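You operate a simulated robot arm through the tools that you are given. There is no shell and no other tool.

You run a simulated robot arm. Do the job below in one go: nothing can be reset, and whatever is moved stays where it is left.

## Task
Stand the cup in the blue tray, stir it smooth, put it back.
Fine: the stick from the grey pot goes into the yellow pot. Set down upright: clear cup.

It is judged by the outcome, as a careful person would: the job done as asked, and still so three seconds after it is handed in. It fails if anything else is knocked over, pushed out of place, dropped, spilled or broken.

## Robot
A 6-joint arm with a two-finger parallel gripper, fixed in place. Base frame: the origin is at the foot of the arm, x ahead of it, y to its left, z up; the work surface is at about z = 0.8. Units: m, rad, N and s.
With the tool pointing down near the work surface it reaches from about 0.44 to 0.86 m from the base axis. Its first joint turns from -2.007 to 2.007 rad. Payload 4.2 kg.
The tool frame sits at the grasp point between the pads (the TCP): z along the fingers, y along the line on which they close. The tips reach 0.023 m beyond it. The gripper opens to 0.094 m. The fingers are 0.038 m wide and 0.01 m thick; the gripper's body (0.054 by 0.096 m) begins 0.039 m behind the TCP.
Orientation is told as [roll, pitch, yaw] about the base's x, y, z axes, in that order, counted from this pose: with the fingers straight down and closing along the base's y, the tool's x points along the base's -x, its y along +y and its z along -z.

## Interface
- The arm moves only by the tool drive_tool. Its argument "series" is a list of rows, each a list of 6 numbers: the shift along the tool's x, y, z in m, then the turn, a rotation vector about the tool's x, y, z in rad. In form: [[tx, ty, tz, wx, wy, wz], ...]. A call has 1 to 20 rows; each row shifts and turns the commanded pose from where the row before left it, along the tool's axes as they then stand. "jaw" is the closure in counts, from 0 (fully open) to 255 (shut), set as the call begins (left out, the last holds). A row lasts 0.2 s, in which the tool goes at most 0.05 m and 0.15 rad; a call with a longer step from one row to the next is refused whole, and so is a gripper value outside its range. Where a pose cannot be reached the arm comes as near as it can. A force on the tool above 40 N (or 10 N above the force at the start of the call, whichever is more), or a blocked arm, ends the call early, and 0.2 s more pass. The fingers move at their own pace (about 0.108 m/s each) and stop on an object; they squeeze with about 33 N. The grip force told is the motor's: it shows also when the fingers shut on nothing. Time passes only in rows, and 0.2 s behind the last, so rows that do not move let the fingers close. The reply holds the time, the measured pose of the TCP, the force on the tool along the base axes, the opening and the grip force, in the units named above and with some noise, with the torque about the TCP (base axes, N m) and any sound that the robot's microphone picked up.
- Cameras (640 x 400 px; columns grow to the right, rows downward): "scene" is fixed at [0.2205, -0.6513, 1.4304]; the picture's right is [0.81, -0.58, 0.00], its down [-0.36, -0.50, -0.79] and it looks along [0.46, 0.64, -0.61] (base axes); focal length 361 px, centre (320, 200). "wrist" rides on the gripper at [0.086, 0.016, -0.075] in the tool frame; the picture's right is [-0.18, 0.98, 0.00], its down [-0.58, -0.11, -0.81] and it looks along [-0.79, -0.15, 0.59] (tool axes); focal length 243 px, centre (320, 200). There is no depth. A picture from a camera that has moved, and an enlarged one, comes with that camera's place and axes in the base frame and with its lens.
- capture(camera): a new picture of that camera. It takes no simulated time.
- raise_lower(by): slides the trunk up (or, below 0, down) by that many m; the arm rides with it, the base frame stays. It gives what a move gives, with no picture.
- inspect(camera, box): a new picture of the part [left, top, right, bottom] of that camera's present view, enlarged. It takes no simulated time.
- finish_job(): hands the job in; it is judged then, once.

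Places have to be worked out from the pictures, the camera data and where the tool is seen. Open the gripper and draw the arm clear of the work before you hand the job in, unless the task says otherwise.

The tools are called as name(argument=value, ...) on one line, values as JSON. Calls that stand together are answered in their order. drive_tool: Moves the arm, as the interface text tells. Its arguments: {"type":"object","properties":{"series":{"type":"array","items":{"type":"array","items":{"type":"number"}}},"jaw":{"type":"number"}},"required":["series"]} The other tools are called the same way: raise_lower (by) slides the trunk up or down; capture (camera) takes a picture; inspect (camera, box) takes an enlarged picture of a part of a camera's view; finish_job () hands the job in.

At the start:

```text
time: 0.0
eef_pos: [0.5197, -0.3073, 1.1722]
ee_rot: [0.001, -0.002, 0.0]
force: [-0.5, 0.1, -0.4]
wrist_torque: [0.01, -0.02, 0.03]
gripper_width: 0.094
finger_force: 0.1
trunk travel left (down, up): [-0.775, 0.215]
```

scene: 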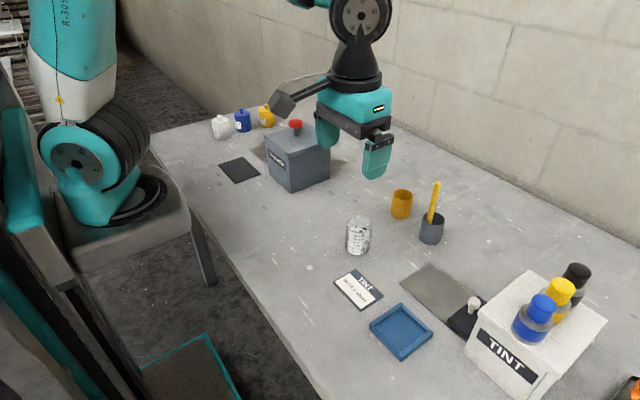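
wrist: 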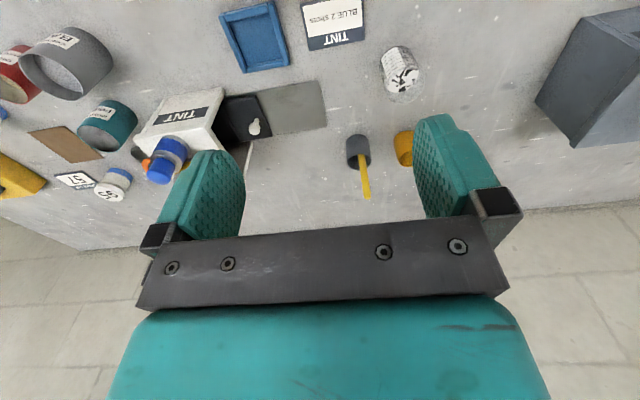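

I'll start by looking closely at the card, the cup, the pots, the tray and the tint machine before I move anything.

inspect(camera="scene", box=[310, 170, 470, 270])

inspect(camera="scene", box=[320, 250, 480, 370])

inspect(camera="scene", box=[200, 90, 340, 200])

inspect(camera="scene", box=[440, 250, 640, 400])

inspect(camera="wrist", box=[200, 0, 440, 200])

inspect(camera="wrist", box=[0, 0, 240, 220])

```text
4.00 times, centred on (390, 220) of scene
camera zoom: at [0.2205, -0.6513, 1.4304], right [0.81, -0.58, 0.0], down [-0.36, -0.5, -0.79], along [0.46, 0.64, -0.61], focal length 1445 px, centre (40, 120)
```

zoom: 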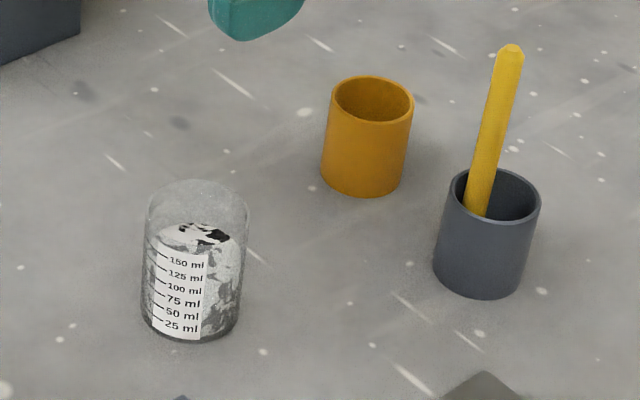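

```text
3.33 times, centred on (400, 310) of scene
camera zoom: at [0.2205, -0.6513, 1.4304], right [0.81, -0.58, 0.0], down [-0.36, -0.5, -0.79], along [0.46, 0.64, -0.61], focal length 1204 px, centre (53, -167)
```

zoom: 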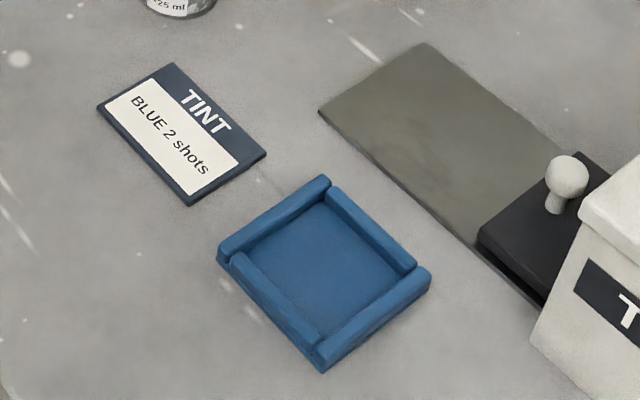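

```text
3.64 times, centred on (270, 145) of scene
camera zoom: at [0.2205, -0.6513, 1.4304], right [0.81, -0.58, 0.0], down [-0.36, -0.5, -0.79], along [0.46, 0.64, -0.61], focal length 1314 px, centre (502, 400)
```

zoom: 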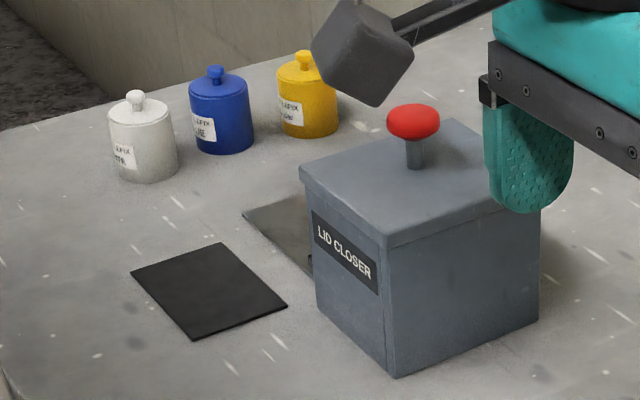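

```text
2.67 times, centred on (540, 325) of scene
camera zoom: at [0.2205, -0.6513, 1.4304], right [0.81, -0.58, 0.0], down [-0.36, -0.5, -0.79], along [0.46, 0.64, -0.61], focal length 964 px, centre (-267, -133)
```

zoom: 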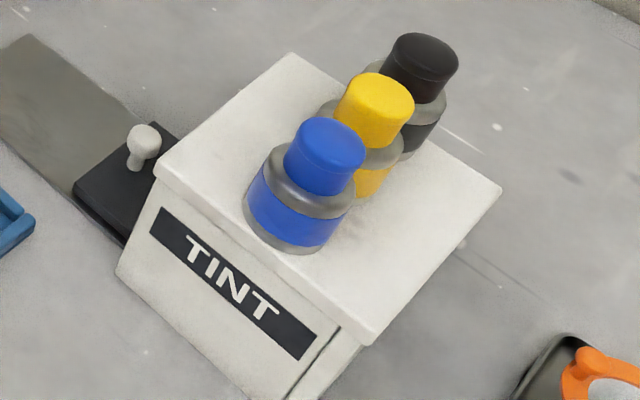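

```text
2.00 times, centred on (320, 100) of wrist
camera zoom: at [0.4324, -0.2903, 1.2468], right [0.18, 0.98, 0.0], down [0.58, -0.11, 0.81], along [0.79, -0.15, -0.59], focal length 485 px, centre (320, 400)
```

zoom: 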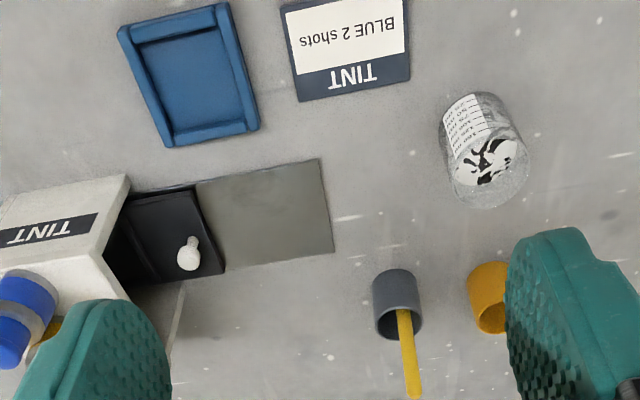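

```text
1.82 times, centred on (120, 110) of wrist
camera zoom: at [0.4324, -0.2903, 1.2468], right [0.18, 0.98, 0.0], down [0.58, -0.11, 0.81], along [0.79, -0.15, -0.59], focal length 441 px, centre (684, 364)
```

zoom: 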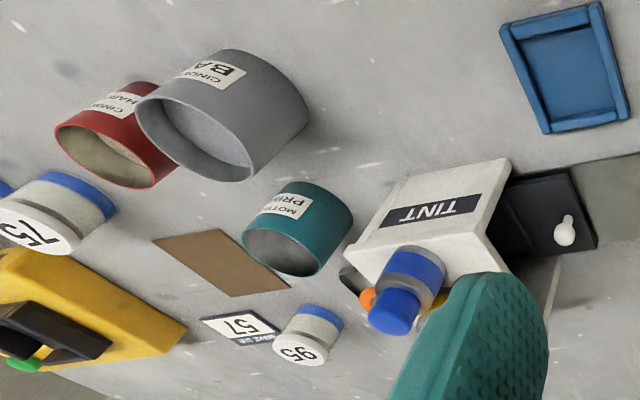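

The cup is about 6 cm across and 9 cm tall, standing near (0.655, -0.20). The tray is centred near (0.576, -0.42), the grey pot with the stick near (0.825, -0.28) and the yellow pot near (0.834, -0.168). I'll move above the cup and refine these with closer pictures.

drive_tool(series=[[-0.0225, 0.0178, 0.0253, 0, 0, 0], [-0.0225, 0.0178, 0.0253, 0, 0, 0], [-0.0225, 0.0178, 0.0253, 0, 0, 0], [-0.0225, 0.0178, 0.0253, 0, 0, 0], [-0.0225, 0.0178, 0.0253, 0, 0, 0], [-0.0225, 0.0178, 0.0253, 0, 0, 0], [0, 0, 0, 0, 0, 0]], jaw=0)

capture(camera="wrist")

capture(camera="scene")

```text
time: 1.6
eef_pos: [0.6528, -0.1963, 1.0206]
ee_rot: [-0.001, 0.0, -0.001]
force: [0.3, -0.2, 0.3]
wrist_torque: [0.01, 0.02, -0.01]
gripper_width: 0.094
finger_force: 0.2
trunk travel left (down, up): [-0.775, 0.215]
```

```text
taken
camera wrist: at [0.5658, -0.1796, 1.0956], right [0.18, 0.98, 0.0], down [0.58, -0.11, 0.81], along [0.79, -0.15, -0.59], focal length 243 px, centre (320, 200)
```

wrist: 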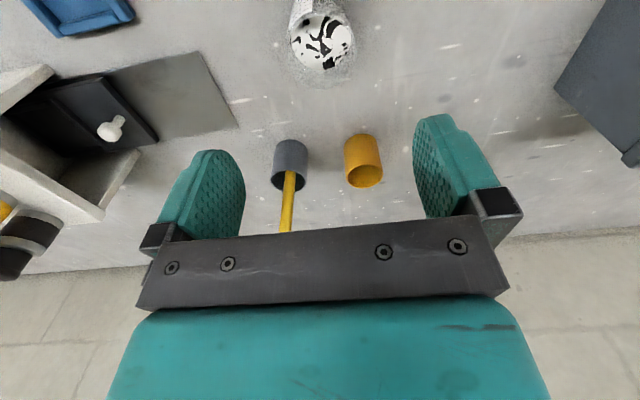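

```text
taken
```

scene: 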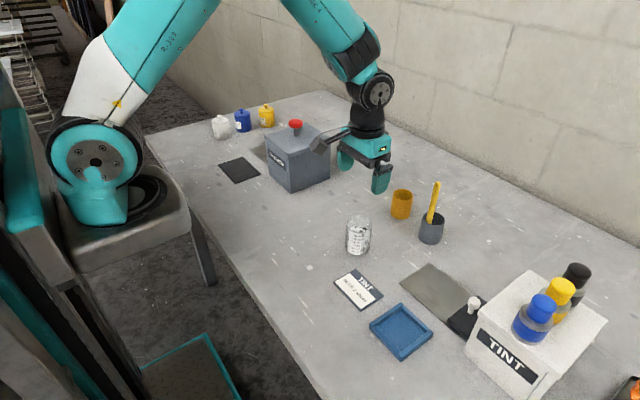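

The tool is now above the cup. I'll enlarge the cup, stick and pots to refine their positions.

inspect(camera="wrist", box=[240, 0, 400, 100])

inspect(camera="wrist", box=[240, 120, 400, 240])

inspect(camera="scene", box=[325, 205, 389, 260])

inspect(camera="scene", box=[380, 170, 460, 250])

inspect(camera="scene", box=[360, 290, 450, 370])

```text
4.00 times, centred on (320, 50) of wrist
camera zoom: at [0.5658, -0.1796, 1.0956], right [0.18, 0.98, 0.0], down [0.58, -0.11, 0.81], along [0.79, -0.15, -0.59], focal length 970 px, centre (320, 800)
```

zoom: 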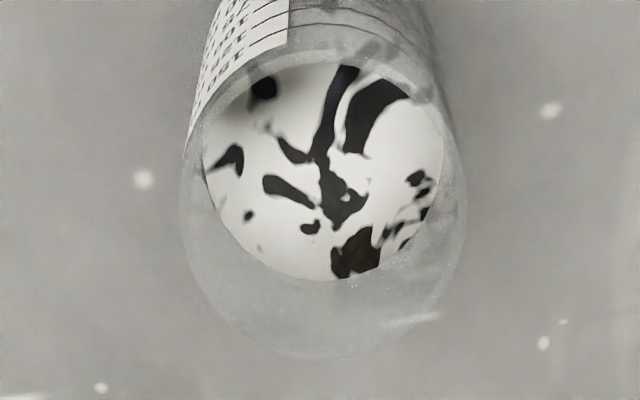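

```text
3.33 times, centred on (320, 180) of wrist
camera zoom: at [0.5658, -0.1796, 1.0956], right [0.18, 0.98, 0.0], down [0.58, -0.11, 0.81], along [0.79, -0.15, -0.59], focal length 809 px, centre (320, 267)
```

zoom: 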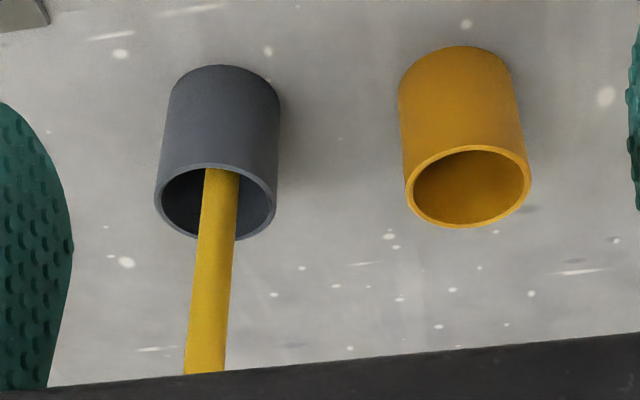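

```text
7.27 times, centred on (357, 232) of scene
camera zoom: at [0.2205, -0.6513, 1.4304], right [0.81, -0.58, 0.0], down [-0.36, -0.5, -0.79], along [0.46, 0.64, -0.61], focal length 2628 px, centre (51, -36)
```

zoom: 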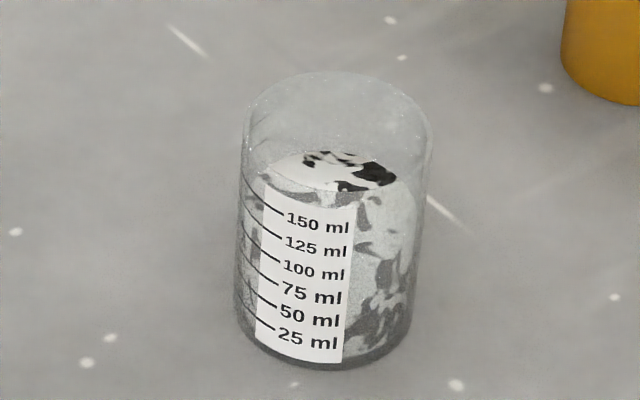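

```text
5.00 times, centred on (420, 210) of scene
camera zoom: at [0.2205, -0.6513, 1.4304], right [0.81, -0.58, 0.0], down [-0.36, -0.5, -0.79], along [0.46, 0.64, -0.61], focal length 1807 px, centre (-180, 150)
```

zoom: 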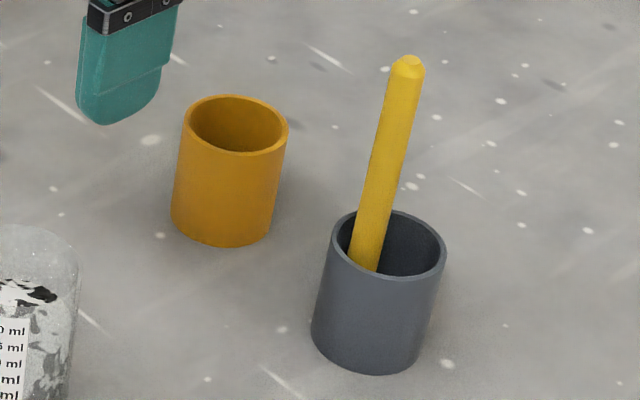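

```text
5.00 times, centred on (405, 330) of scene
camera zoom: at [0.2205, -0.6513, 1.4304], right [0.81, -0.58, 0.0], down [-0.36, -0.5, -0.79], along [0.46, 0.64, -0.61], focal length 1807 px, centre (-105, -450)
```

zoom: 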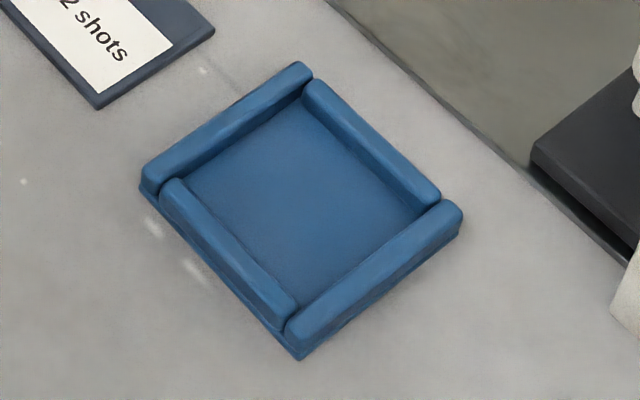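

From both cameras I put the cup axis near (0.657, -0.1955), with the rim at about z = 0.88 and the paint surface about 0.86. I'll centre on it and lower the open jaws around it to TCP z of about 0.856. That leaves the gripper body clear of the rim.

drive_tool(series=[[-0.0042, 0.0008, 0.01, 0, 0, 0], [0, 0, 0.03, 0, 0, 0], [0, 0, 0.03, 0, 0, 0], [0, 0, 0.02, 0, 0, 0], [0, 0, 0.01, 0, 0, 0], [0, 0, 0, 0, 0, 0]], jaw=0)

capture(camera="wrist")

inspect(camera="scene", box=[310, 150, 420, 260])

```text
time: 3.0
eef_pos: [0.6582, -0.1961, 0.9211]
ee_rot: [-0.002, 0.0, -0.001]
force: [0.9, 0.0, -0.3]
wrist_torque: [-0.02, -0.02, 0.02]
gripper_width: 0.0941
finger_force: 0.0
trunk travel left (down, up): [-0.775, 0.215]
```

```text
taken
camera wrist: at [0.571, -0.1806, 0.9959], right [0.18, 0.98, 0.0], down [0.58, -0.11, 0.81], along [0.79, -0.15, -0.59], focal length 243 px, centre (320, 200)
```

wrist: 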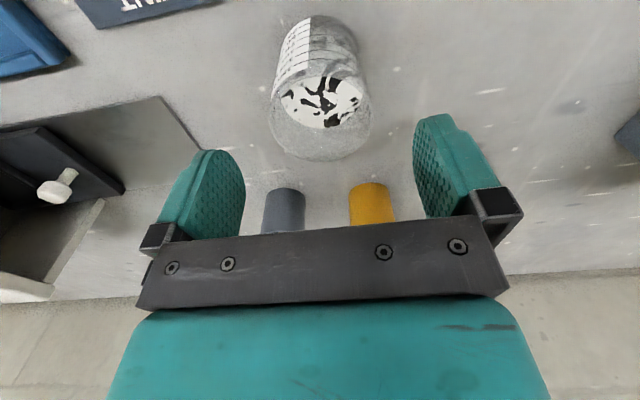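

```text
3.64 times, centred on (365, 205) of scene
camera zoom: at [0.2205, -0.6513, 1.4304], right [0.81, -0.58, 0.0], down [-0.36, -0.5, -0.79], along [0.46, 0.64, -0.61], focal length 1314 px, centre (156, 182)
```

zoom: 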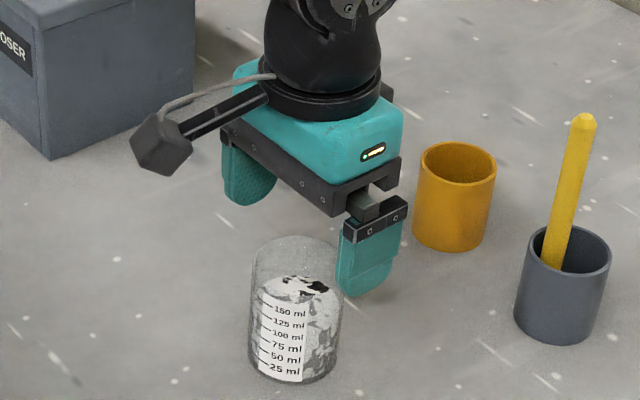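

The rim is centred between the fingers, and y agrees to about 1 mm. I'll go down the remaining 6.5 cm in small steps.

drive_tool(series=[[0.0015, 0, 0.015, 0, 0, 0], [0, 0, 0.015, 0, 0, 0], [0, 0, 0.015, 0, 0, 0], [0, 0, 0.012, 0, 0, 0], [0, 0, 0.008, 0, 0, 0], [0, 0, 0, 0, 0, 0]], jaw=0)

capture(camera="wrist")

inspect(camera="scene", box=[310, 150, 420, 260])

```text
time: 4.4
eef_pos: [0.6579, -0.199, 0.8555]
ee_rot: [0.002, 0.0, 0.002]
force: [-0.7, 0.2, 0.7]
wrist_torque: [0.0, 0.0, -0.01]
gripper_width: 0.0941
finger_force: 0.1
trunk travel left (down, up): [-0.775, 0.215]
```

```text
taken
camera wrist: at [0.5704, -0.1833, 0.93], right [0.18, 0.98, 0.0], down [0.58, -0.11, 0.81], along [0.79, -0.15, -0.59], focal length 243 px, centre (320, 200)
```

wrist: 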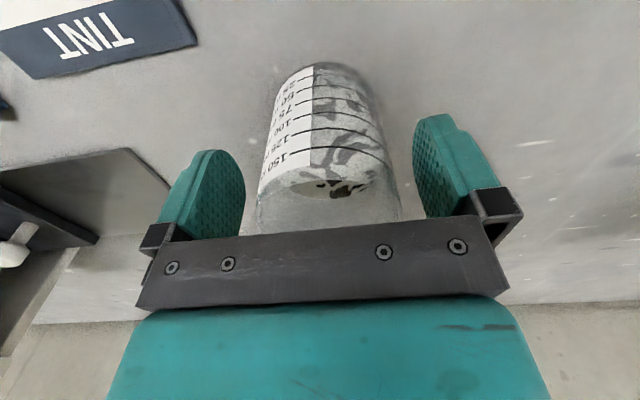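

```text
3.64 times, centred on (365, 205) of scene
camera zoom: at [0.2205, -0.6513, 1.4304], right [0.81, -0.58, 0.0], down [-0.36, -0.5, -0.79], along [0.46, 0.64, -0.61], focal length 1314 px, centre (156, 182)
```

zoom: 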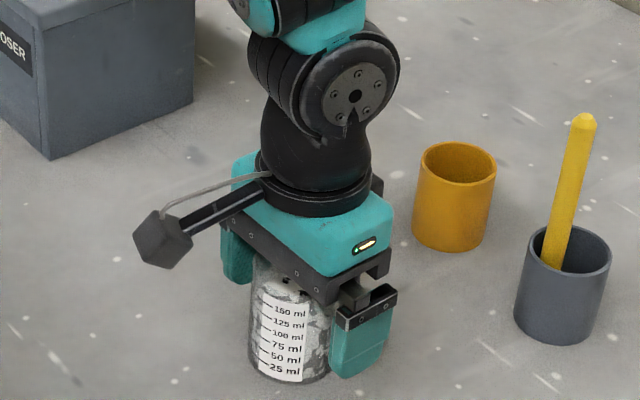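

The picture shows the cup about 3.5 mm to the +y side of the jaw centre. That matches the reading of y = -0.199 against the cup at about -0.1955, so I'll correct it before closing.

drive_tool(series=[[0, 0.0035, 0, 0, 0, 0], [0, 0, 0, 0, 0, 0]], jaw=0)

capture(camera="wrist")

```text
time: 5.0
eef_pos: [0.6571, -0.1961, 0.854]
ee_rot: [-0.001, 0.0, -0.001]
force: [0.3, -0.8, -0.5]
wrist_torque: [0.0, -0.02, 0.0]
gripper_width: 0.0941
finger_force: 0.1
trunk travel left (down, up): [-0.775, 0.215]
```

```text
taken
camera wrist: at [0.5704, -0.1802, 0.9296], right [0.18, 0.98, 0.0], down [0.58, -0.11, 0.81], along [0.79, -0.15, -0.59], focal length 243 px, centre (320, 200)
```

wrist: 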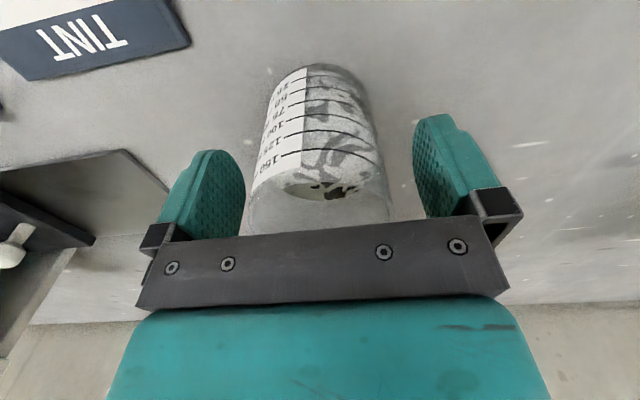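

The jaws are now centred on the cup, which I place at (0.657, -0.196). I'll close moderately and check the grip.

drive_tool(series=[[0, 0, 0, 0, 0, 0], [0, 0, 0, 0, 0, 0], [0, 0, 0, 0, 0, 0], [0, 0, 0, 0, 0, 0]], jaw=130)

capture(camera="wrist")

```text
time: 6.0
eef_pos: [0.6575, -0.1965, 0.8549]
ee_rot: [0.001, 0.001, -0.001]
force: [0.2, -0.6, 0.0]
wrist_torque: [0.01, -0.02, 0.0]
gripper_width: 0.0586
finger_force: 32.8
trunk travel left (down, up): [-0.775, 0.215]
```

```text
taken
camera wrist: at [0.5705, -0.1802, 0.9296], right [0.18, 0.98, 0.0], down [0.58, -0.11, 0.81], along [0.79, -0.15, -0.59], focal length 243 px, centre (320, 200)
```

wrist: 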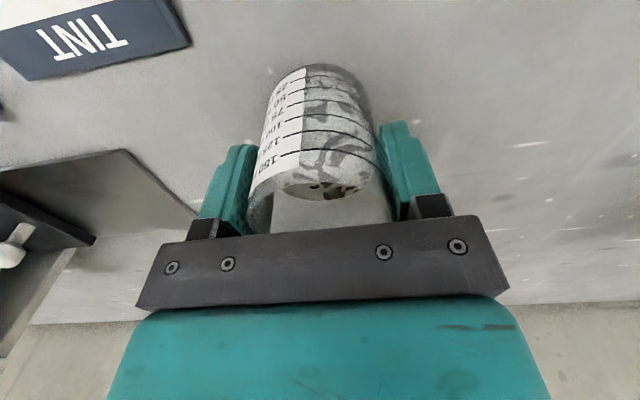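

The cup is gripped at 0.0586 m wide with 33 N. Its home spot is TCP (0.657, -0.196) at z = 0.855. I'll lift it gently straight up, keeping it level.

drive_tool(series=[[0, 0, -0.006, 0, 0, 0], [0, 0, -0.012, 0, 0, 0], [0, 0, -0.018, 0, 0, 0], [0, 0, -0.018, 0, 0, 0], [0, 0, -0.018, 0, 0, 0], [0, 0, -0.012, 0, 0, 0], [0, 0, -0.006, 0, 0, 0], [0, 0, 0, 0, 0, 0]])

capture(camera="scene")

capture(camera="wrist")

```text
time: 7.8
eef_pos: [0.6583, -0.1941, 0.9463]
ee_rot: [0.0, 0.0, 0.0]
force: [0.6, -0.4, -1.3]
wrist_torque: [0.01, -0.01, 0.03]
gripper_width: 0.058
finger_force: 33.3
trunk travel left (down, up): [-0.775, 0.215]
```

```text
taken
```

scene: 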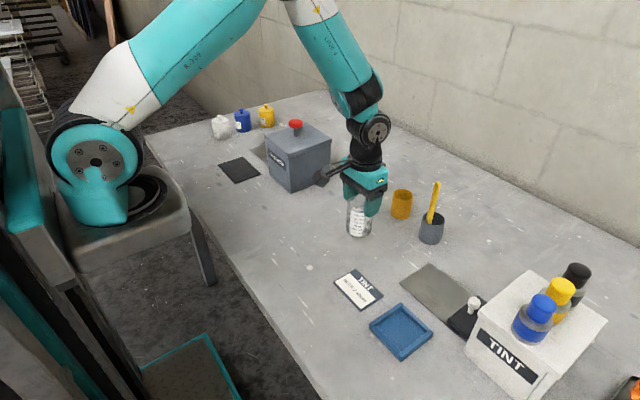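

```text
taken
camera wrist: at [0.5716, -0.1779, 1.021], right [0.18, 0.98, 0.0], down [0.58, -0.11, 0.81], along [0.79, -0.15, -0.59], focal length 243 px, centre (320, 200)
```

wrist: 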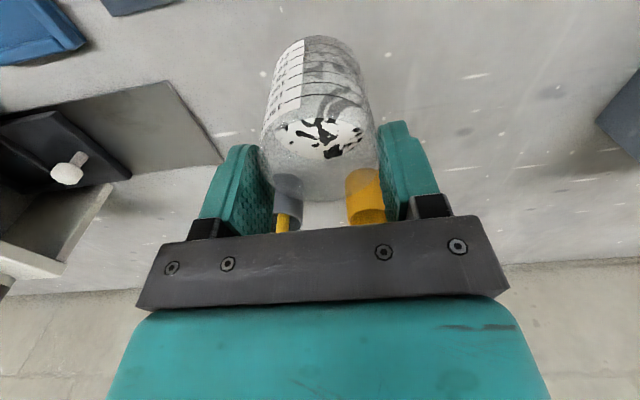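

The cup seems to sit lower in the jaws than before, so I'll check for slip before doing anything else.

inspect(camera="scene", box=[320, 160, 420, 260])

inspect(camera="wrist", box=[200, 20, 440, 220])

```text
4.00 times, centred on (370, 210) of scene
camera zoom: at [0.2205, -0.6513, 1.4304], right [0.81, -0.58, 0.0], down [-0.36, -0.5, -0.79], along [0.46, 0.64, -0.61], focal length 1445 px, centre (120, 160)
```

zoom: 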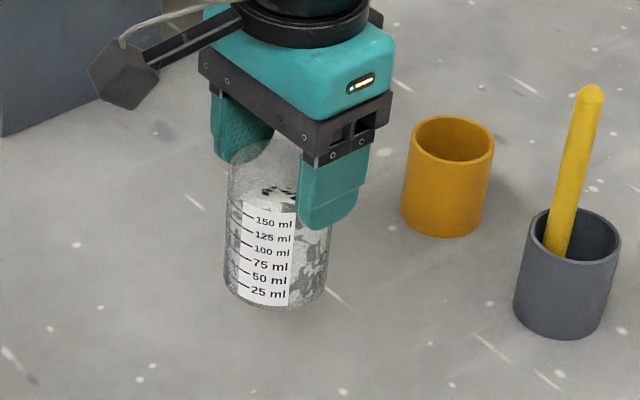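

```text
2.00 times, centred on (320, 120) of wrist
camera zoom: at [0.5716, -0.1779, 1.021], right [0.18, 0.98, 0.0], down [0.58, -0.11, 0.81], along [0.79, -0.15, -0.59], focal length 485 px, centre (320, 360)
```

zoom: 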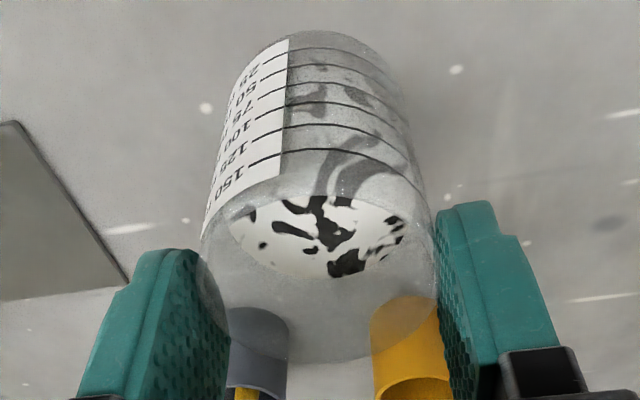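

The cup did slip: its rim is now about 1 cm below the TCP, so only the fingertips are holding it, about 5.5 cm above its home spot. I'll lower it straight back down promptly so I can re-grip it more securely.

drive_tool(series=[[0, 0, 0.02, 0, 0, 0], [0, 0, 0.022, 0, 0, 0], [0, 0, 0.01, 0, 0, 0], [0, 0, 0.004, 0, 0, 0]], jaw=255)

inspect(camera="scene", box=[320, 160, 420, 260])

inspect(camera="wrist", box=[200, 20, 440, 220])

```text
time: 8.8
eef_pos: [0.659, -0.1955, 0.8882]
ee_rot: [0.001, 0.0, -0.002]
force: [0.5, 0.3, -1.1]
wrist_torque: [-0.01, 0.02, -0.02]
gripper_width: 0.0582
finger_force: 33.2
trunk travel left (down, up): [-0.775, 0.215]
```

```text
4.00 times, centred on (370, 210) of scene
camera zoom: at [0.2205, -0.6513, 1.4304], right [0.81, -0.58, 0.0], down [-0.36, -0.5, -0.79], along [0.46, 0.64, -0.61], focal length 1445 px, centre (120, 160)
```

zoom: 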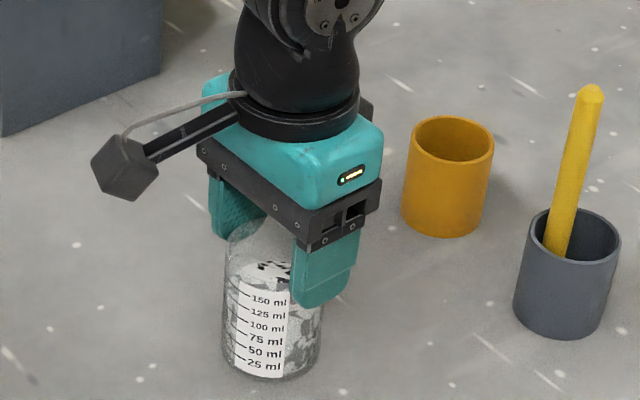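

```text
2.00 times, centred on (320, 120) of wrist
camera zoom: at [0.5714, -0.1794, 0.9643], right [0.18, 0.98, 0.0], down [0.58, -0.11, 0.81], along [0.79, -0.15, -0.59], focal length 485 px, centre (320, 360)
```

zoom: 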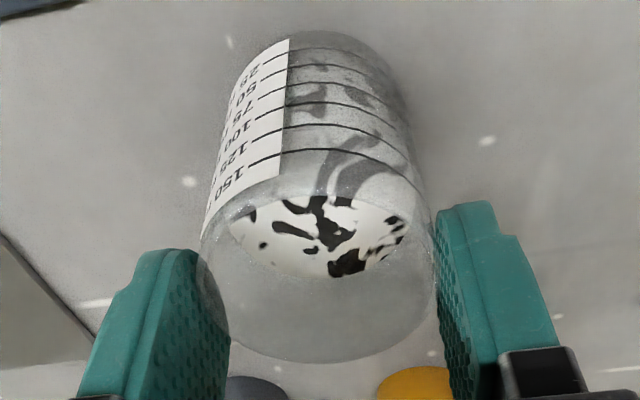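

The cup hasn't moved in the jaws since then, and its base is now practically on the table at its home spot. I'll ease down the last few millimetres to feel contact before re-gripping deeper.

drive_tool(series=[[0, 0, 0.002, 0, 0, 0], [0, 0, 0.002, 0, 0, 0], [0, 0, 0.001, 0, 0, 0]], jaw=255)

inspect(camera="wrist", box=[200, 20, 440, 220])

inspect(camera="scene", box=[325, 205, 389, 260])

```text
time: 9.6
eef_pos: [0.6588, -0.1964, 0.8839]
ee_rot: [-0.002, -0.005, 0.0]
force: [1.9, -2.6, 23.6]
wrist_torque: [0.22, 0.0, -0.22]
gripper_width: 0.0583
finger_force: 32.8
trunk travel left (down, up): [-0.775, 0.215]
```

```text
2.00 times, centred on (320, 120) of wrist
camera zoom: at [0.5708, -0.1799, 0.9603], right [0.18, 0.98, 0.0], down [0.58, -0.11, 0.81], along [0.8, -0.15, -0.59], focal length 485 px, centre (320, 360)
```

zoom: 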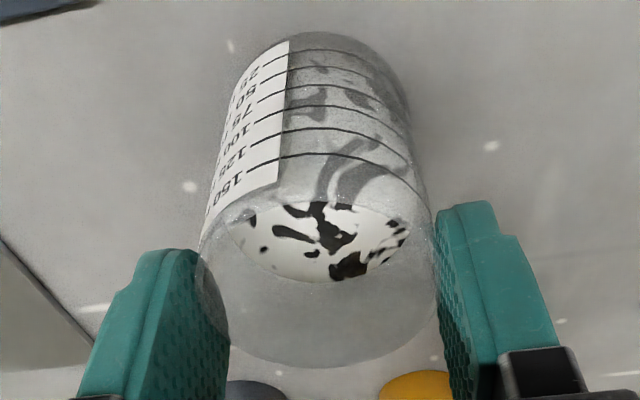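

```text
7.27 times, centred on (357, 232) of scene
camera zoom: at [0.2205, -0.6513, 1.4304], right [0.81, -0.58, 0.0], down [-0.36, -0.5, -0.79], along [0.46, 0.64, -0.61], focal length 2628 px, centre (51, -36)
```

zoom: 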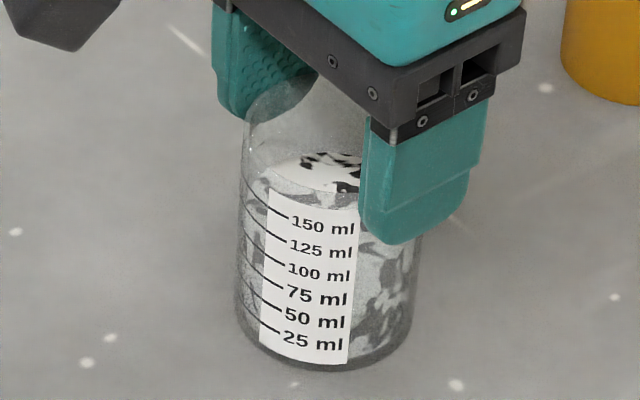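

The cup is seated on the table: I felt 23.6 N of contact and there was no slip under that load. I'll relieve the press, then open and re-grip deeper with full closure.

drive_tool(series=[[0, 0, -0.003, 0, 0, 0], [0, 0, 0, 0, 0, 0]], jaw=255)

```text
time: 10.2
eef_pos: [0.6557, -0.1958, 0.885]
ee_rot: [0.001, 0.006, -0.001]
force: [1.3, -0.1, 0.3]
wrist_torque: [-0.03, -0.11, 0.01]
gripper_width: 0.0579
finger_force: 33.1
trunk travel left (down, up): [-0.775, 0.215]
```

The press is gone, with vertical force near zero, so I'll open the jaws and descend to the deeper grip.

drive_tool(series=[[0, 0, 0, 0, 0, 0], [0, 0, 0, 0, 0, 0], [0, 0, 0, 0, 0, 0]], jaw=0)

capture(camera="wrist")

inspect(camera="scene", box=[325, 205, 389, 260])

```text
time: 11.0
eef_pos: [0.6582, -0.1955, 0.8862]
ee_rot: [-0.001, -0.001, 0.0]
force: [-0.1, -0.4, 0.2]
wrist_torque: [0.02, 0.01, -0.01]
gripper_width: 0.0941
finger_force: 0.1
trunk travel left (down, up): [-0.775, 0.215]
```

```text
taken
camera wrist: at [0.5703, -0.1795, 0.9619], right [0.18, 0.98, 0.0], down [0.58, -0.11, 0.81], along [0.79, -0.15, -0.59], focal length 243 px, centre (320, 200)
```

wrist: 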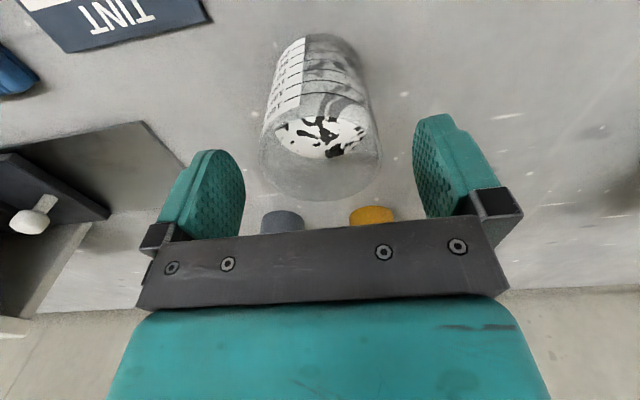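

```text
7.27 times, centred on (357, 232) of scene
camera zoom: at [0.2205, -0.6513, 1.4304], right [0.81, -0.58, 0.0], down [-0.36, -0.5, -0.79], along [0.46, 0.64, -0.61], focal length 2628 px, centre (51, -36)
```

zoom: 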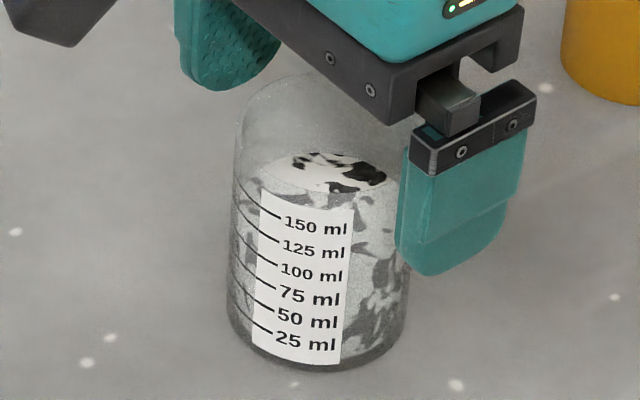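

The cup is upright within about 2 mm of its home spot, and nothing is spilled. I'll go down to TCP z of about 0.85 for the deepest overlap.

drive_tool(series=[[0, 0, 0.012, 0, 0, 0], [0, 0, 0.012, 0, 0, 0], [0, 0, 0.008, 0, 0, 0], [0, 0, 0.004, 0, 0, 0], [0, 0, 0, 0, 0, 0]], jaw=0)

capture(camera="wrist")

```text
time: 12.2
eef_pos: [0.6571, -0.1945, 0.8487]
ee_rot: [0.002, -0.001, 0.0]
force: [0.3, -0.1, 1.2]
wrist_torque: [-0.01, -0.02, 0.04]
gripper_width: 0.0936
finger_force: 0.0
trunk travel left (down, up): [-0.775, 0.215]
```

```text
taken
camera wrist: at [0.5703, -0.1784, 0.925], right [0.18, 0.98, 0.0], down [0.58, -0.11, 0.81], along [0.79, -0.15, -0.59], focal length 243 px, centre (320, 200)
```

wrist: 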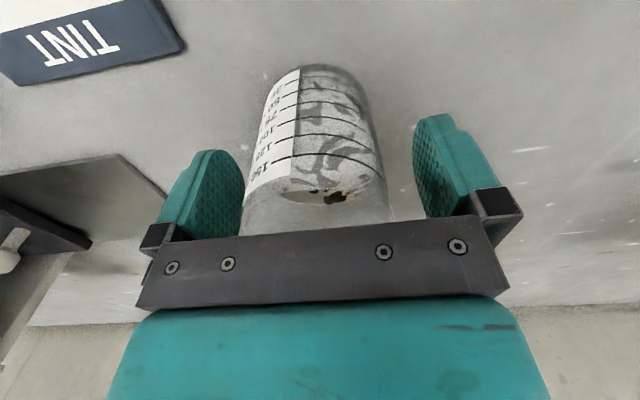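

The cup is about 2 mm to the -y side of the jaw centre. I'll correct that and close fully with a settling pause.

drive_tool(series=[[0, -0.0018, 0, 0, 0, 0], [0, 0, 0, 0, 0, 0]], jaw=0)

drive_tool(series=[[0, 0, 0, 0, 0, 0], [0, 0, 0, 0, 0, 0], [0, 0, 0, 0, 0, 0], [0, 0, 0, 0, 0, 0], [0, 0, 0, 0, 0, 0]], jaw=255)

capture(camera="wrist")

```text
time: 12.8
eef_pos: [0.6575, -0.1979, 0.8501]
ee_rot: [0.0, -0.001, 0.001]
force: [0.6, 0.4, 0.3]
wrist_torque: [0.0, 0.02, 0.01]
gripper_width: 0.0941
finger_force: 0.1
trunk travel left (down, up): [-0.775, 0.215]
```

```text
time: 14.0
eef_pos: [0.6576, -0.1966, 0.8494]
ee_rot: [0.0, 0.0, 0.001]
force: [-0.8, 0.3, 0.6]
wrist_torque: [-0.03, 0.02, -0.01]
gripper_width: 0.0581
finger_force: 33.1
trunk travel left (down, up): [-0.775, 0.215]
```

```text
taken
camera wrist: at [0.5706, -0.1807, 0.9253], right [0.18, 0.98, 0.0], down [0.58, -0.11, 0.81], along [0.79, -0.15, -0.59], focal length 243 px, centre (320, 200)
```

wrist: 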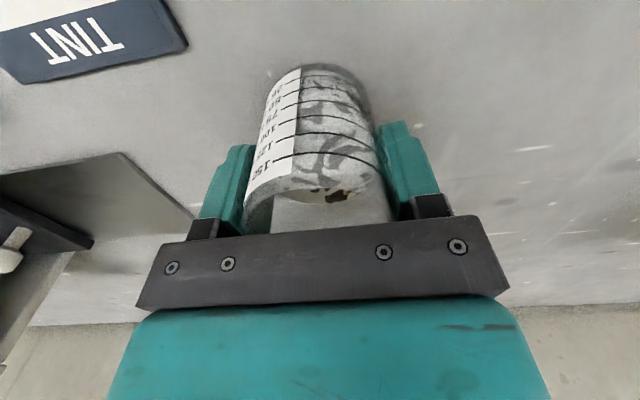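

The jaws are closed on the cup at 0.058 m. I'll lift only about 1.5 cm slowly and check for slip.

drive_tool(series=[[0, 0, -0.003, 0, 0, 0], [0, 0, -0.004, 0, 0, 0], [0, 0, -0.004, 0, 0, 0], [0, 0, -0.004, 0, 0, 0], [0, 0, 0, 0, 0, 0]])

capture(camera="wrist")

inspect(camera="scene", box=[325, 205, 389, 260])

```text
time: 15.2
eef_pos: [0.6575, -0.1979, 0.8649]
ee_rot: [0.0, -0.001, 0.0]
force: [0.1, -0.4, -1.6]
wrist_torque: [0.0, -0.01, 0.02]
gripper_width: 0.0584
finger_force: 32.8
trunk travel left (down, up): [-0.775, 0.215]
```

```text
taken
camera wrist: at [0.5709, -0.1809, 0.9405], right [0.18, 0.98, 0.0], down [0.58, -0.11, 0.81], along [0.79, -0.15, -0.59], focal length 243 px, centre (320, 200)
```

wrist: 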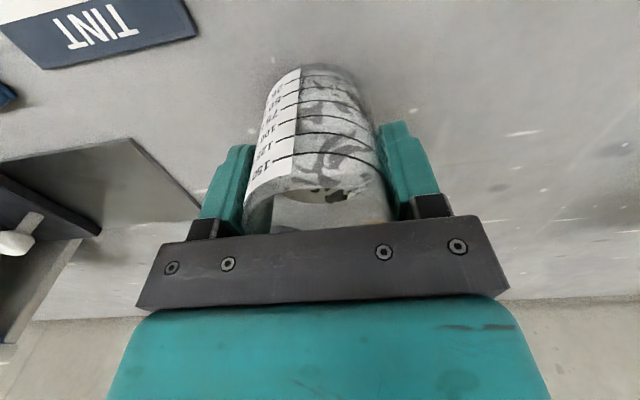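

```text
7.27 times, centred on (357, 232) of scene
camera zoom: at [0.2205, -0.6513, 1.4304], right [0.81, -0.58, 0.0], down [-0.36, -0.5, -0.79], along [0.46, 0.64, -0.61], focal length 2628 px, centre (51, -36)
```

zoom: 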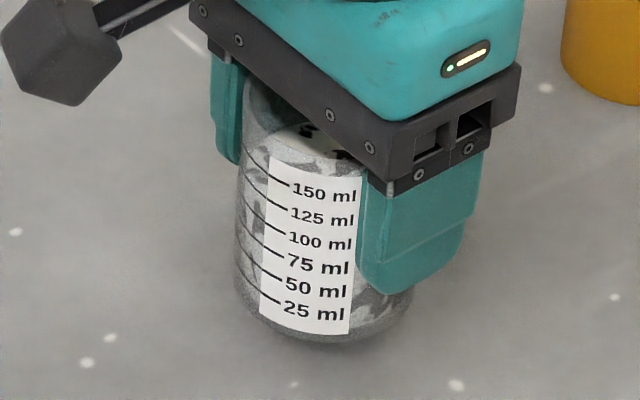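

There's no slip this time, and the cup rides with the jaws. I'll lift a little more to about 5 cm clearance and check again.

drive_tool(series=[[0, 0, -0.004, 0, 0, 0], [0, 0, -0.007, 0, 0, 0], [0, 0, -0.009, 0, 0, 0], [0, 0, -0.008, 0, 0, 0], [0, 0, -0.005, 0, 0, 0], [0, 0, 0, 0, 0, 0]])

capture(camera="wrist")

```text
time: 16.6
eef_pos: [0.6567, -0.197, 0.8984]
ee_rot: [0.0, 0.0, 0.0]
force: [0.3, 0.4, -1.7]
wrist_torque: [-0.03, -0.02, 0.0]
gripper_width: 0.0584
finger_force: 32.6
trunk travel left (down, up): [-0.775, 0.215]
```

```text
taken
camera wrist: at [0.5692, -0.1807, 0.9747], right [0.18, 0.98, 0.0], down [0.58, -0.11, 0.81], along [0.79, -0.15, -0.59], focal length 243 px, centre (320, 200)
```

wrist: 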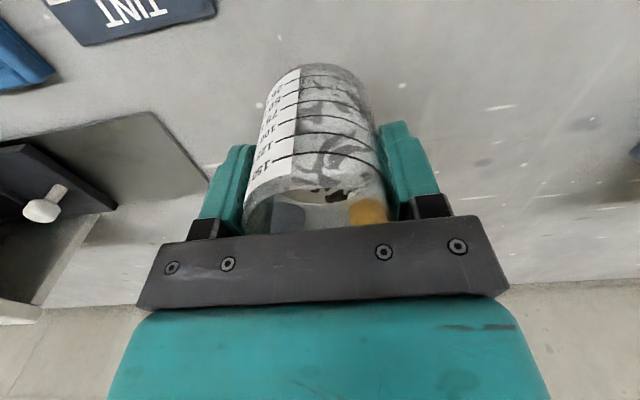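

The hold is stable. I'll move level and smoothly about halfway toward the tray, then check again.

drive_tool(series=[[0.00205, -0.00564, 0, 0, 0, 0], [0.0041, -0.01128, 0, 0, 0, 0], [0.00615, -0.01692, 0, 0, 0, 0], [0.00615, -0.01692, 0, 0, 0, 0], [0.00615, -0.01692, 0, 0, 0, 0], [0.00615, -0.01692, 0, 0, 0, 0], [0.00615, -0.01692, 0, 0, 0, 0], [0.0041, -0.01128, 0, 0, 0, 0], [0.00205, -0.00564, 0, 0, 0, 0], [0, 0, 0, 0, 0, 0]])

capture(camera="wrist")

capture(camera="scene")

```text
time: 18.8
eef_pos: [0.6149, -0.3145, 0.8996]
ee_rot: [0.0, 0.001, 0.0]
force: [-0.1, -0.3, -1.9]
wrist_torque: [0.0, 0.01, -0.03]
gripper_width: 0.0584
finger_force: 33.2
trunk travel left (down, up): [-0.775, 0.215]
```

```text
taken
camera wrist: at [0.5278, -0.2985, 0.9737], right [0.18, 0.98, 0.0], down [0.58, -0.11, 0.81], along [0.79, -0.15, -0.59], focal length 243 px, centre (320, 200)
```

wrist: 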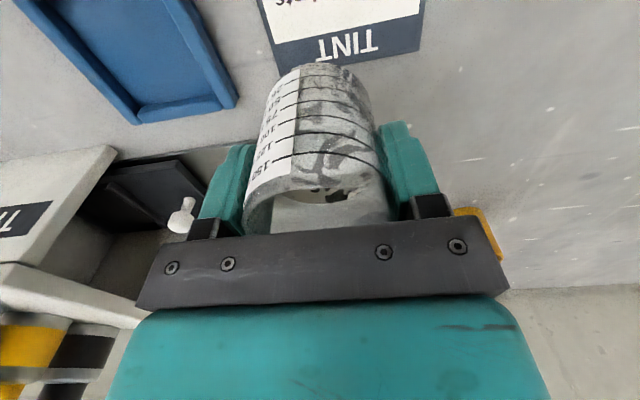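

```text
taken
```

scene: 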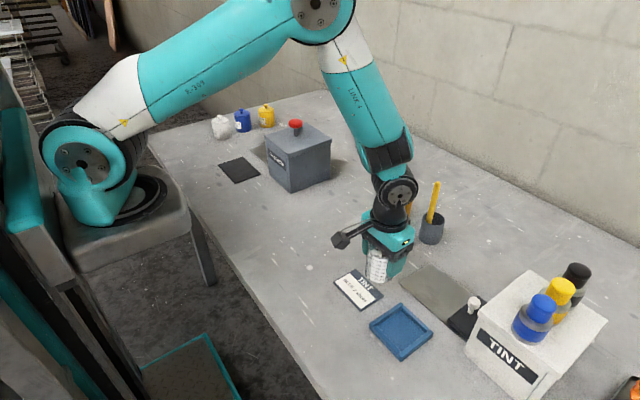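

The cup is still well seated in the jaws. Fresh tray corners put the tray centre at about (0.575, -0.4205), so I'll complete the move above it.

drive_tool(series=[[0.00207, -0.00563, 0, 0, 0, 0], [0.00414, -0.01126, 0, 0, 0, 0], [0.0062, -0.0169, 0, 0, 0, 0], [0.0062, -0.0169, 0, 0, 0, 0], [0.0062, -0.0169, 0, 0, 0, 0], [0.0062, -0.0169, 0, 0, 0, 0], [0.0048, -0.0131, 0, 0, 0, 0], [0.0031, -0.0084, 0, 0, 0, 0], [0, 0, 0, 0, 0, 0]])

capture(camera="wrist")

inspect(camera="scene", box=[350, 260, 450, 370])

```text
time: 20.8
eef_pos: [0.5766, -0.4203, 0.8995]
ee_rot: [-0.001, -0.001, -0.001]
force: [0.2, 0.2, -1.5]
wrist_torque: [0.0, 0.0, -0.03]
gripper_width: 0.058
finger_force: 32.9
trunk travel left (down, up): [-0.775, 0.215]
```

```text
taken
camera wrist: at [0.4895, -0.4038, 0.9744], right [0.18, 0.98, 0.0], down [0.58, -0.11, 0.81], along [0.79, -0.15, -0.59], focal length 243 px, centre (320, 200)
```

wrist: 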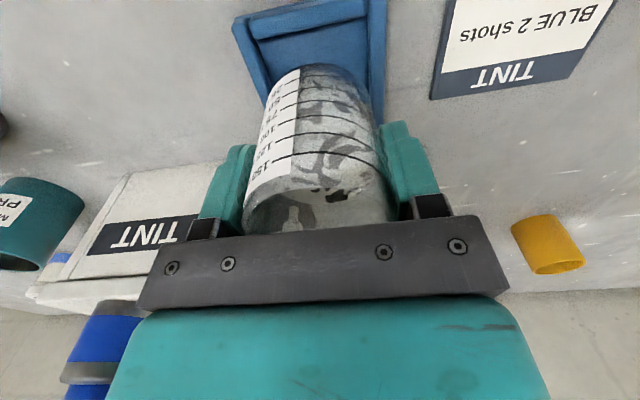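

```text
3.64 times, centred on (400, 315) of scene
camera zoom: at [0.2205, -0.6513, 1.4304], right [0.81, -0.58, 0.0], down [-0.36, -0.5, -0.79], along [0.46, 0.64, -0.61], focal length 1314 px, centre (29, -218)
```

zoom: 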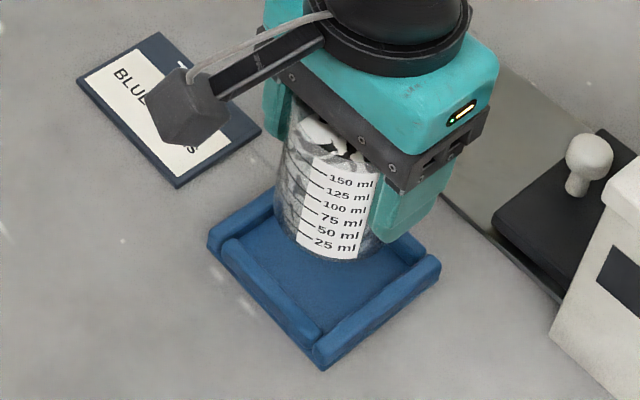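

The cup base projects to about (0.573, -0.422), against a tray centre of about (0.575, -0.4205). I'll lower 3.5 cm and check alignment before the final set-down.

drive_tool(series=[[0, 0, 0.005, 0, 0, 0], [0, 0, 0.009, 0, 0, 0], [0, 0, 0.009, 0, 0, 0], [0, 0, 0.008, 0, 0, 0], [0, 0, 0.004, 0, 0, 0], [0, 0, 0, 0, 0, 0]])

capture(camera="wrist")

inspect(camera="scene", box=[360, 280, 450, 370])

```text
time: 22.2
eef_pos: [0.5765, -0.4217, 0.8642]
ee_rot: [0.0, 0.001, 0.001]
force: [0.3, 0.1, -1.3]
wrist_torque: [0.0, -0.01, 0.0]
gripper_width: 0.0583
finger_force: 33.1
trunk travel left (down, up): [-0.775, 0.215]
```

```text
taken
camera wrist: at [0.4888, -0.4056, 0.9391], right [0.18, 0.98, 0.0], down [0.58, -0.11, 0.81], along [0.79, -0.15, -0.59], focal length 243 px, centre (320, 200)
```

wrist: 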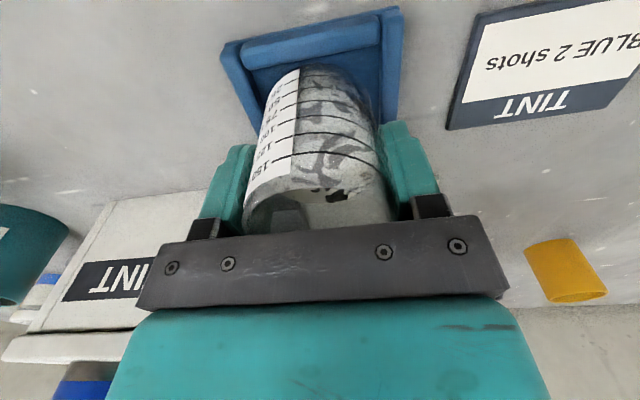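

```text
4.44 times, centred on (405, 325) of scene
camera zoom: at [0.2205, -0.6513, 1.4304], right [0.81, -0.58, 0.0], down [-0.36, -0.5, -0.79], along [0.46, 0.64, -0.61], focal length 1606 px, centre (-58, -356)
```

zoom: 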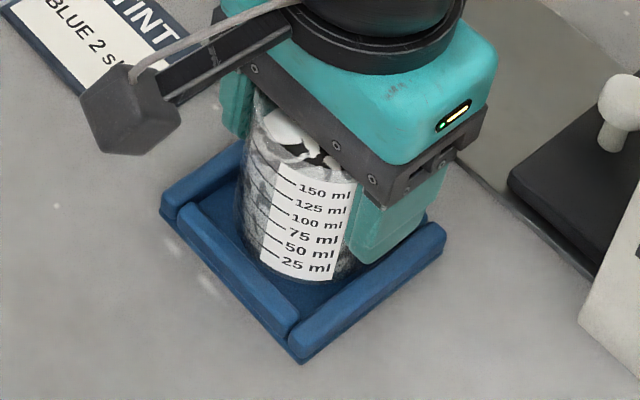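

The alignment looks close, so I'll enlarge the wrist view to compare the gaps on either side of the cup.

inspect(camera="wrist", box=[210, 0, 410, 130])

inspect(camera="scene", box=[375, 305, 435, 365])

```text
3.08 times, centred on (310, 65) of wrist
camera zoom: at [0.4888, -0.4056, 0.9391], right [0.18, 0.98, 0.0], down [0.58, -0.11, 0.81], along [0.79, -0.15, -0.59], focal length 746 px, centre (351, 615)
```

zoom: 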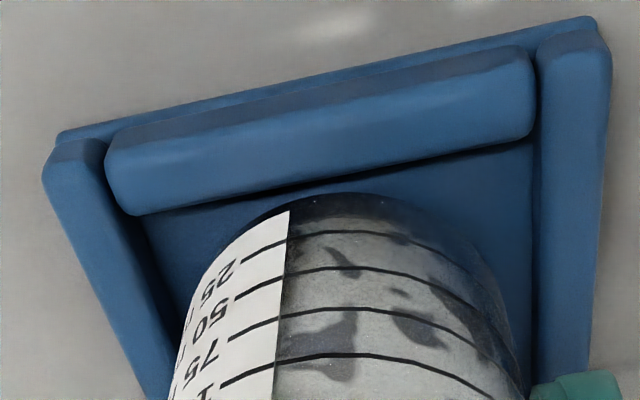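

```text
6.67 times, centred on (405, 335) of scene
camera zoom: at [0.2205, -0.6513, 1.4304], right [0.81, -0.58, 0.0], down [-0.36, -0.5, -0.79], along [0.46, 0.64, -0.61], focal length 2409 px, centre (-247, -700)
```

zoom: 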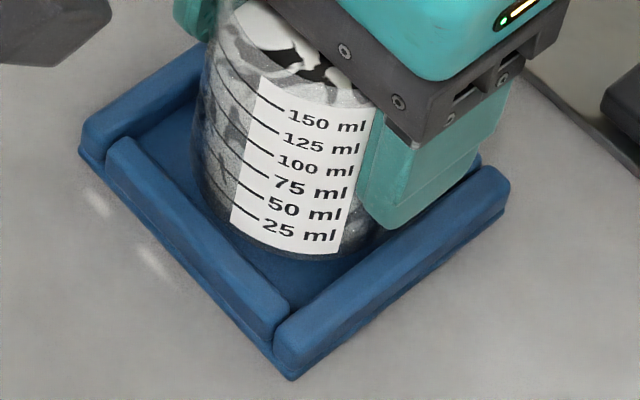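

By my estimate the gaps are about 3–6 mm all round. I'll nudge 1–1.5 mm toward +x/+y for centring, then lower in 2 mm steps until contact.

drive_tool(series=[[-0.001, 0.0015, 0.001, 0, 0, 0], [0, 0, 0.002, 0, 0, 0], [0, 0, 0.002, 0, 0, 0], [0, 0, 0.002, 0, 0, 0], [0, 0, 0.001, 0, 0, 0]])

inspect(camera="scene", box=[375, 305, 435, 365])

inspect(camera="wrist", box=[210, 0, 410, 130])

```text
time: 23.4
eef_pos: [0.5764, -0.4209, 0.8556]
ee_rot: [-0.001, 0.0, 0.0]
force: [-1.0, -1.3, 1.5]
wrist_torque: [0.0, 0.03, 0.03]
gripper_width: 0.0582
finger_force: 33.0
trunk travel left (down, up): [-0.775, 0.215]
```

```text
6.67 times, centred on (405, 335) of scene
camera zoom: at [0.2205, -0.6513, 1.4304], right [0.81, -0.58, 0.0], down [-0.36, -0.5, -0.79], along [0.46, 0.64, -0.61], focal length 2409 px, centre (-247, -700)
```

zoom: 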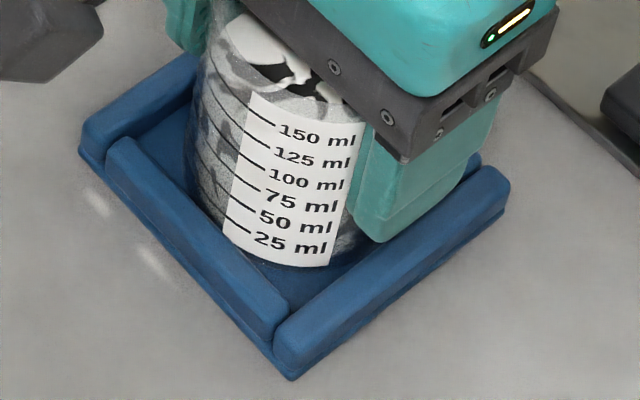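

```text
3.08 times, centred on (310, 65) of wrist
camera zoom: at [0.4887, -0.4039, 0.9305], right [0.18, 0.98, 0.0], down [0.58, -0.11, 0.81], along [0.79, -0.15, -0.59], focal length 746 px, centre (351, 615)
```

zoom: 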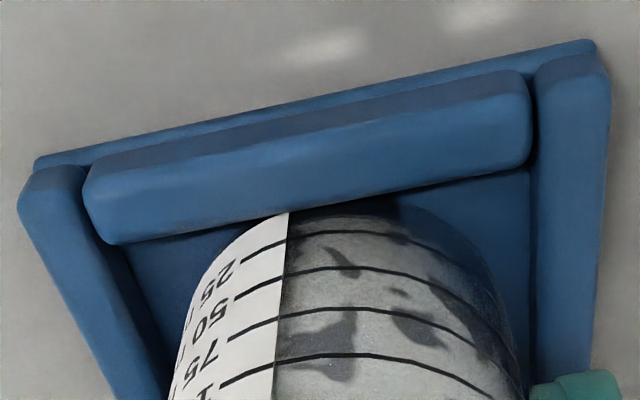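

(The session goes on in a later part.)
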